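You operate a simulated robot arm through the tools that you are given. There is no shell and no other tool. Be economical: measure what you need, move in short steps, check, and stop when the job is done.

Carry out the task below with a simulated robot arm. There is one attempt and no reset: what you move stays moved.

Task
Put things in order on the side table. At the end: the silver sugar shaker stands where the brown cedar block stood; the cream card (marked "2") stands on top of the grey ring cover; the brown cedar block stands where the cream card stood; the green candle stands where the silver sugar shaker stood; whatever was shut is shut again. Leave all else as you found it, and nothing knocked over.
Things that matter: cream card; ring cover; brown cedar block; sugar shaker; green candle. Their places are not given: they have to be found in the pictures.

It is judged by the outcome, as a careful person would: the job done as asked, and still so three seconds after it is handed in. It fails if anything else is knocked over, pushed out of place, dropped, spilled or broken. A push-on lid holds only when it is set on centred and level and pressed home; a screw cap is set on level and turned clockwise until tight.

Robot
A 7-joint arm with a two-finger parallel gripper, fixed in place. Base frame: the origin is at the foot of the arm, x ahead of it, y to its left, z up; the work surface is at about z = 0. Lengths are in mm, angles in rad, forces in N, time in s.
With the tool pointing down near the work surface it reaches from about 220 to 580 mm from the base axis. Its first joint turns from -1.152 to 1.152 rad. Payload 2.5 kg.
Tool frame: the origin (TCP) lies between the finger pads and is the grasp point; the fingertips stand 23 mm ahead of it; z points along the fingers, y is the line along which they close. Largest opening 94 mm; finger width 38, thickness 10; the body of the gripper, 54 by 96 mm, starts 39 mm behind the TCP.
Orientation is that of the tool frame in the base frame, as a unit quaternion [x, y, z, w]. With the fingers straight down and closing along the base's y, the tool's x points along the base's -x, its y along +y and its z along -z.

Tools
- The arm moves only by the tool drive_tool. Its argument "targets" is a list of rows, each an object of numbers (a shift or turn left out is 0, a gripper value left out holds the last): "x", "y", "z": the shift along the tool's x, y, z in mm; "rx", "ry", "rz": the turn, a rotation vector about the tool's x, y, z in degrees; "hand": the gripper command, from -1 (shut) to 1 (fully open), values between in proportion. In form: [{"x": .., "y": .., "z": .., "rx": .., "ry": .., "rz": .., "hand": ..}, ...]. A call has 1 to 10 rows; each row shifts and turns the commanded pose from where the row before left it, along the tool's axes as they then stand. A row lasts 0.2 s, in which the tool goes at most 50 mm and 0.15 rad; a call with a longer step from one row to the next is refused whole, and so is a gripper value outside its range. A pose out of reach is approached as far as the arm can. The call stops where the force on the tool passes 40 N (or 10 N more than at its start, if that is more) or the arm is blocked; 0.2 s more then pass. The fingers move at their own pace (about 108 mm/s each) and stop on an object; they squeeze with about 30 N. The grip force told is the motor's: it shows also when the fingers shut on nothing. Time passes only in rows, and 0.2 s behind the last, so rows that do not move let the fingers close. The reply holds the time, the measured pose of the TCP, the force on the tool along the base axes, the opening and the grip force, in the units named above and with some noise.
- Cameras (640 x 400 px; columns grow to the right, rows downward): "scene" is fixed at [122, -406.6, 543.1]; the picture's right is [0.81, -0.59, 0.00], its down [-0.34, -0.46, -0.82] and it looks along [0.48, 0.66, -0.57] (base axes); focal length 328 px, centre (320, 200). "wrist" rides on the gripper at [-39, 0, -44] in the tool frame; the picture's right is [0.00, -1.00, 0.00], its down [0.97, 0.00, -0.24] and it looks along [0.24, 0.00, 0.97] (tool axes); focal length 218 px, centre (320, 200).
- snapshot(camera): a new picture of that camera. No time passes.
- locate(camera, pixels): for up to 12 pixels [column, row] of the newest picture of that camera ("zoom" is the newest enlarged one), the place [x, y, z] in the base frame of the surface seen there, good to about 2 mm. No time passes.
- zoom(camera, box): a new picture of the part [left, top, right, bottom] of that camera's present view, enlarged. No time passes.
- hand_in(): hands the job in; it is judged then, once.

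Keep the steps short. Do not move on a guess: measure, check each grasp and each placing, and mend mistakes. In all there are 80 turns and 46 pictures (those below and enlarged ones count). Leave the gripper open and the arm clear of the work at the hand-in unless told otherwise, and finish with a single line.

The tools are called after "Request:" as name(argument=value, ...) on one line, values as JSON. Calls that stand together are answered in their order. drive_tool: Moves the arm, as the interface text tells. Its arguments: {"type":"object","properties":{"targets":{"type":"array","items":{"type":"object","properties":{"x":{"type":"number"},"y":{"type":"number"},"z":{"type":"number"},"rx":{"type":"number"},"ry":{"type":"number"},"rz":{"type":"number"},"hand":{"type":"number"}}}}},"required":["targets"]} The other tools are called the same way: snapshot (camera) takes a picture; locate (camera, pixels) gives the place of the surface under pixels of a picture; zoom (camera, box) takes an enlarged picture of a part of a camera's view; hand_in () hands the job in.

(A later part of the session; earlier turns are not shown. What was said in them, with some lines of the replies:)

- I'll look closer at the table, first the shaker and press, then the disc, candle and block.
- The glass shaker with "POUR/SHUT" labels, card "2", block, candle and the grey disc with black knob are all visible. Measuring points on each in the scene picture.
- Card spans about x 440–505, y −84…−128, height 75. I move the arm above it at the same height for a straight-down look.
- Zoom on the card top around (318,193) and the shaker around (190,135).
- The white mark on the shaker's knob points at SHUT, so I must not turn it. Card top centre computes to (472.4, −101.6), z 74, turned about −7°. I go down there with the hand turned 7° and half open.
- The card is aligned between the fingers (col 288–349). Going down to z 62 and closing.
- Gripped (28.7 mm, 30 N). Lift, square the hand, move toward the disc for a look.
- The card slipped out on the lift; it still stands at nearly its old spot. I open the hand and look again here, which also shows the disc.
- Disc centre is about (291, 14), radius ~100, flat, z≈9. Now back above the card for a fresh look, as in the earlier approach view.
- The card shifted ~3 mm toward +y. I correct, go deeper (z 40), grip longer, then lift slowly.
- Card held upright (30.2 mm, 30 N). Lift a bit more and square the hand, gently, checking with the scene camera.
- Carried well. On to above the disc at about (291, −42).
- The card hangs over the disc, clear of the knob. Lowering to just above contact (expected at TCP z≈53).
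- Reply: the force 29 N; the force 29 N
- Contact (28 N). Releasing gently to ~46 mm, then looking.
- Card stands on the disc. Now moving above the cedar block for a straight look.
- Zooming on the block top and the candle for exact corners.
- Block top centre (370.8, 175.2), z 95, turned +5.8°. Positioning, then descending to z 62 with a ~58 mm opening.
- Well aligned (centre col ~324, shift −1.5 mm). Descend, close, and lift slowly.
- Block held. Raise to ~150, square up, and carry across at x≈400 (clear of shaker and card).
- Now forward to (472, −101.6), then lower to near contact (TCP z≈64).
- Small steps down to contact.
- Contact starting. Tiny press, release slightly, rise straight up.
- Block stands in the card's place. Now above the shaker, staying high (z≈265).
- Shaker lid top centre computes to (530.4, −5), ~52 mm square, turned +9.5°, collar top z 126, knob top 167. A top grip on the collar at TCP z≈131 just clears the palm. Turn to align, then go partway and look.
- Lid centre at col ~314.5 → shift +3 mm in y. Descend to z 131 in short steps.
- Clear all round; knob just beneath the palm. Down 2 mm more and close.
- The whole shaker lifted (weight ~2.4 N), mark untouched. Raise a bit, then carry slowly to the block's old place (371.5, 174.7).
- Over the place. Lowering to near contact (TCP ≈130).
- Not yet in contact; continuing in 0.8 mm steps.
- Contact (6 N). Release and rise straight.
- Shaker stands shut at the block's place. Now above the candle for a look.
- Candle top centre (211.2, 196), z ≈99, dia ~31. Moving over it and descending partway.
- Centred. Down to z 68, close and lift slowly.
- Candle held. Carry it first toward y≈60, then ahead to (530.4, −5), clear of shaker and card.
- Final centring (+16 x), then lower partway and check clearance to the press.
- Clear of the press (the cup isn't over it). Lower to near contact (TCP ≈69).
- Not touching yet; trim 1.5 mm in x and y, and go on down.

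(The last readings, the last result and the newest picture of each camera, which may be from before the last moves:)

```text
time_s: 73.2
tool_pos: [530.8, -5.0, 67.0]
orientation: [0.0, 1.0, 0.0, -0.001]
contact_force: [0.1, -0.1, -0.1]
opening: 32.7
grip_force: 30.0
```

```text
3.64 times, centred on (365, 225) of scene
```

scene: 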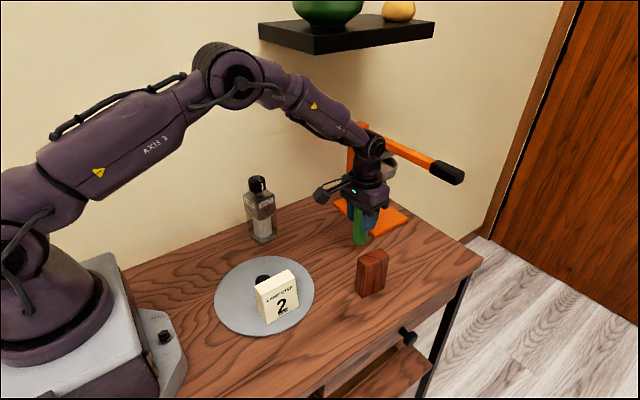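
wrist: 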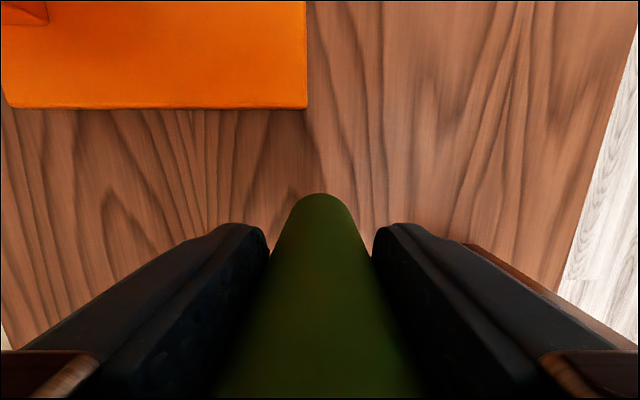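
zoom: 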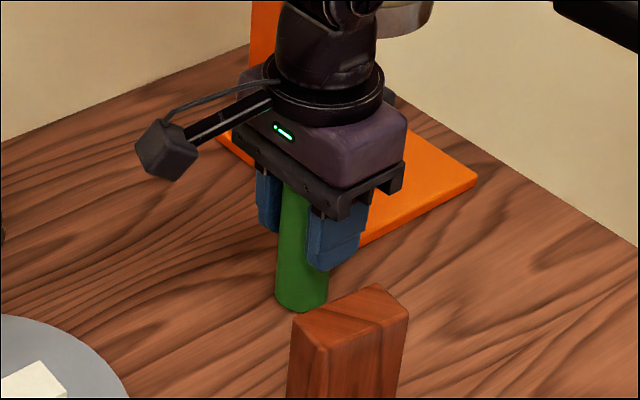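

Essentially on the table; one more small step or two for contact.

Request:
drive_tool(targets=[{"z": 0.8}, {}])

Request:
drive_tool(targets=[{"z": 0.8}, {}])

```text
time_s: 73.8
tool_pos: [531.1, -5.4, 67.0]
orientation: [0.0, 1.0, 0.0, 0.0]
contact_force: [-4.6, 0.4, 13.6]
opening: 32.9
grip_force: 29.9
```

```text
time_s: 74.4
tool_pos: [531.6, -5.7, 68.1]
orientation: [0.001, 1.0, 0.0, 0.002]
contact_force: [-4.8, 0.7, 22.8]
opening: 32.8
grip_force: 30.0
```

Firm contact. Ease off, release, rise straight up.

Request:
drive_tool(targets=[{"z": -1.2}, {"hand": -0.2}, {"hand": 0}, {"hand": 0.2}, {}])

Request:
drive_tool(targets=[{"z": -10}, {"z": -25}, {"z": -40}, {"z": -45}, {"z": -45}, {"z": -20}, {"x": 35}, {"x": 40}, {"x": 40, "hand": 1}, {}])

Request:
snapshot(camera="scene")

Request:
snapshot(camera="wrist")

```text
time_s: 75.6
tool_pos: [531.5, -5.3, 66.8]
orientation: [-0.001, 1.0, 0.0, -0.001]
contact_force: [-0.6, 0.6, 0.0]
opening: 56.4
grip_force: 0.0
```

```text
time_s: 77.8
tool_pos: [415.2, -6.0, 250.0]
orientation: [0.001, 1.0, 0.0, 0.0]
contact_force: [-0.1, 0.1, 0.1]
opening: 93.9
grip_force: 0.1
```

```text
5 pictures are left
```

scene: 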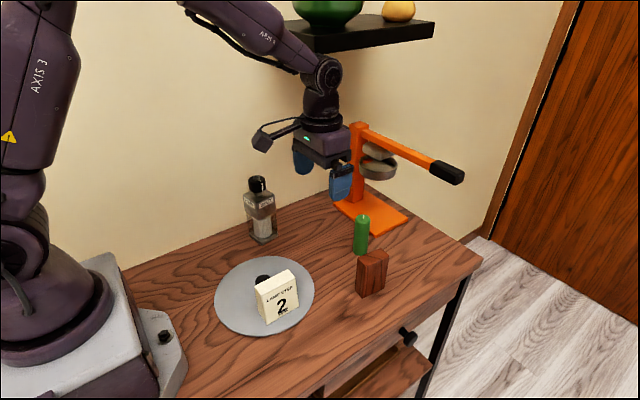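

```text
4 pictures are left
```

wrist: 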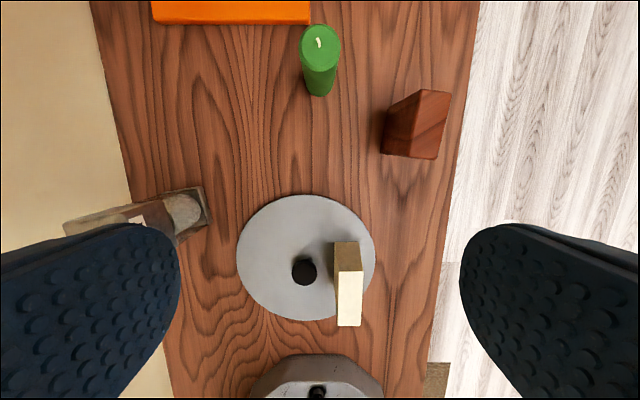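

All four things stand in their places: the shaker is still on SHUT, the disc and press are unmoved, and the arm is clear with the hand open. Handing in.

Request:
hand_in()

```text
The job is handed in.
```

The job is done and handed in: the shaker (still shut) stands where the block was, the block where the card was, the candle where the shaker was, and the card on the ring cover; the card slipped from the gripper once on the first lift but stayed upright, and nothing else was disturbed.
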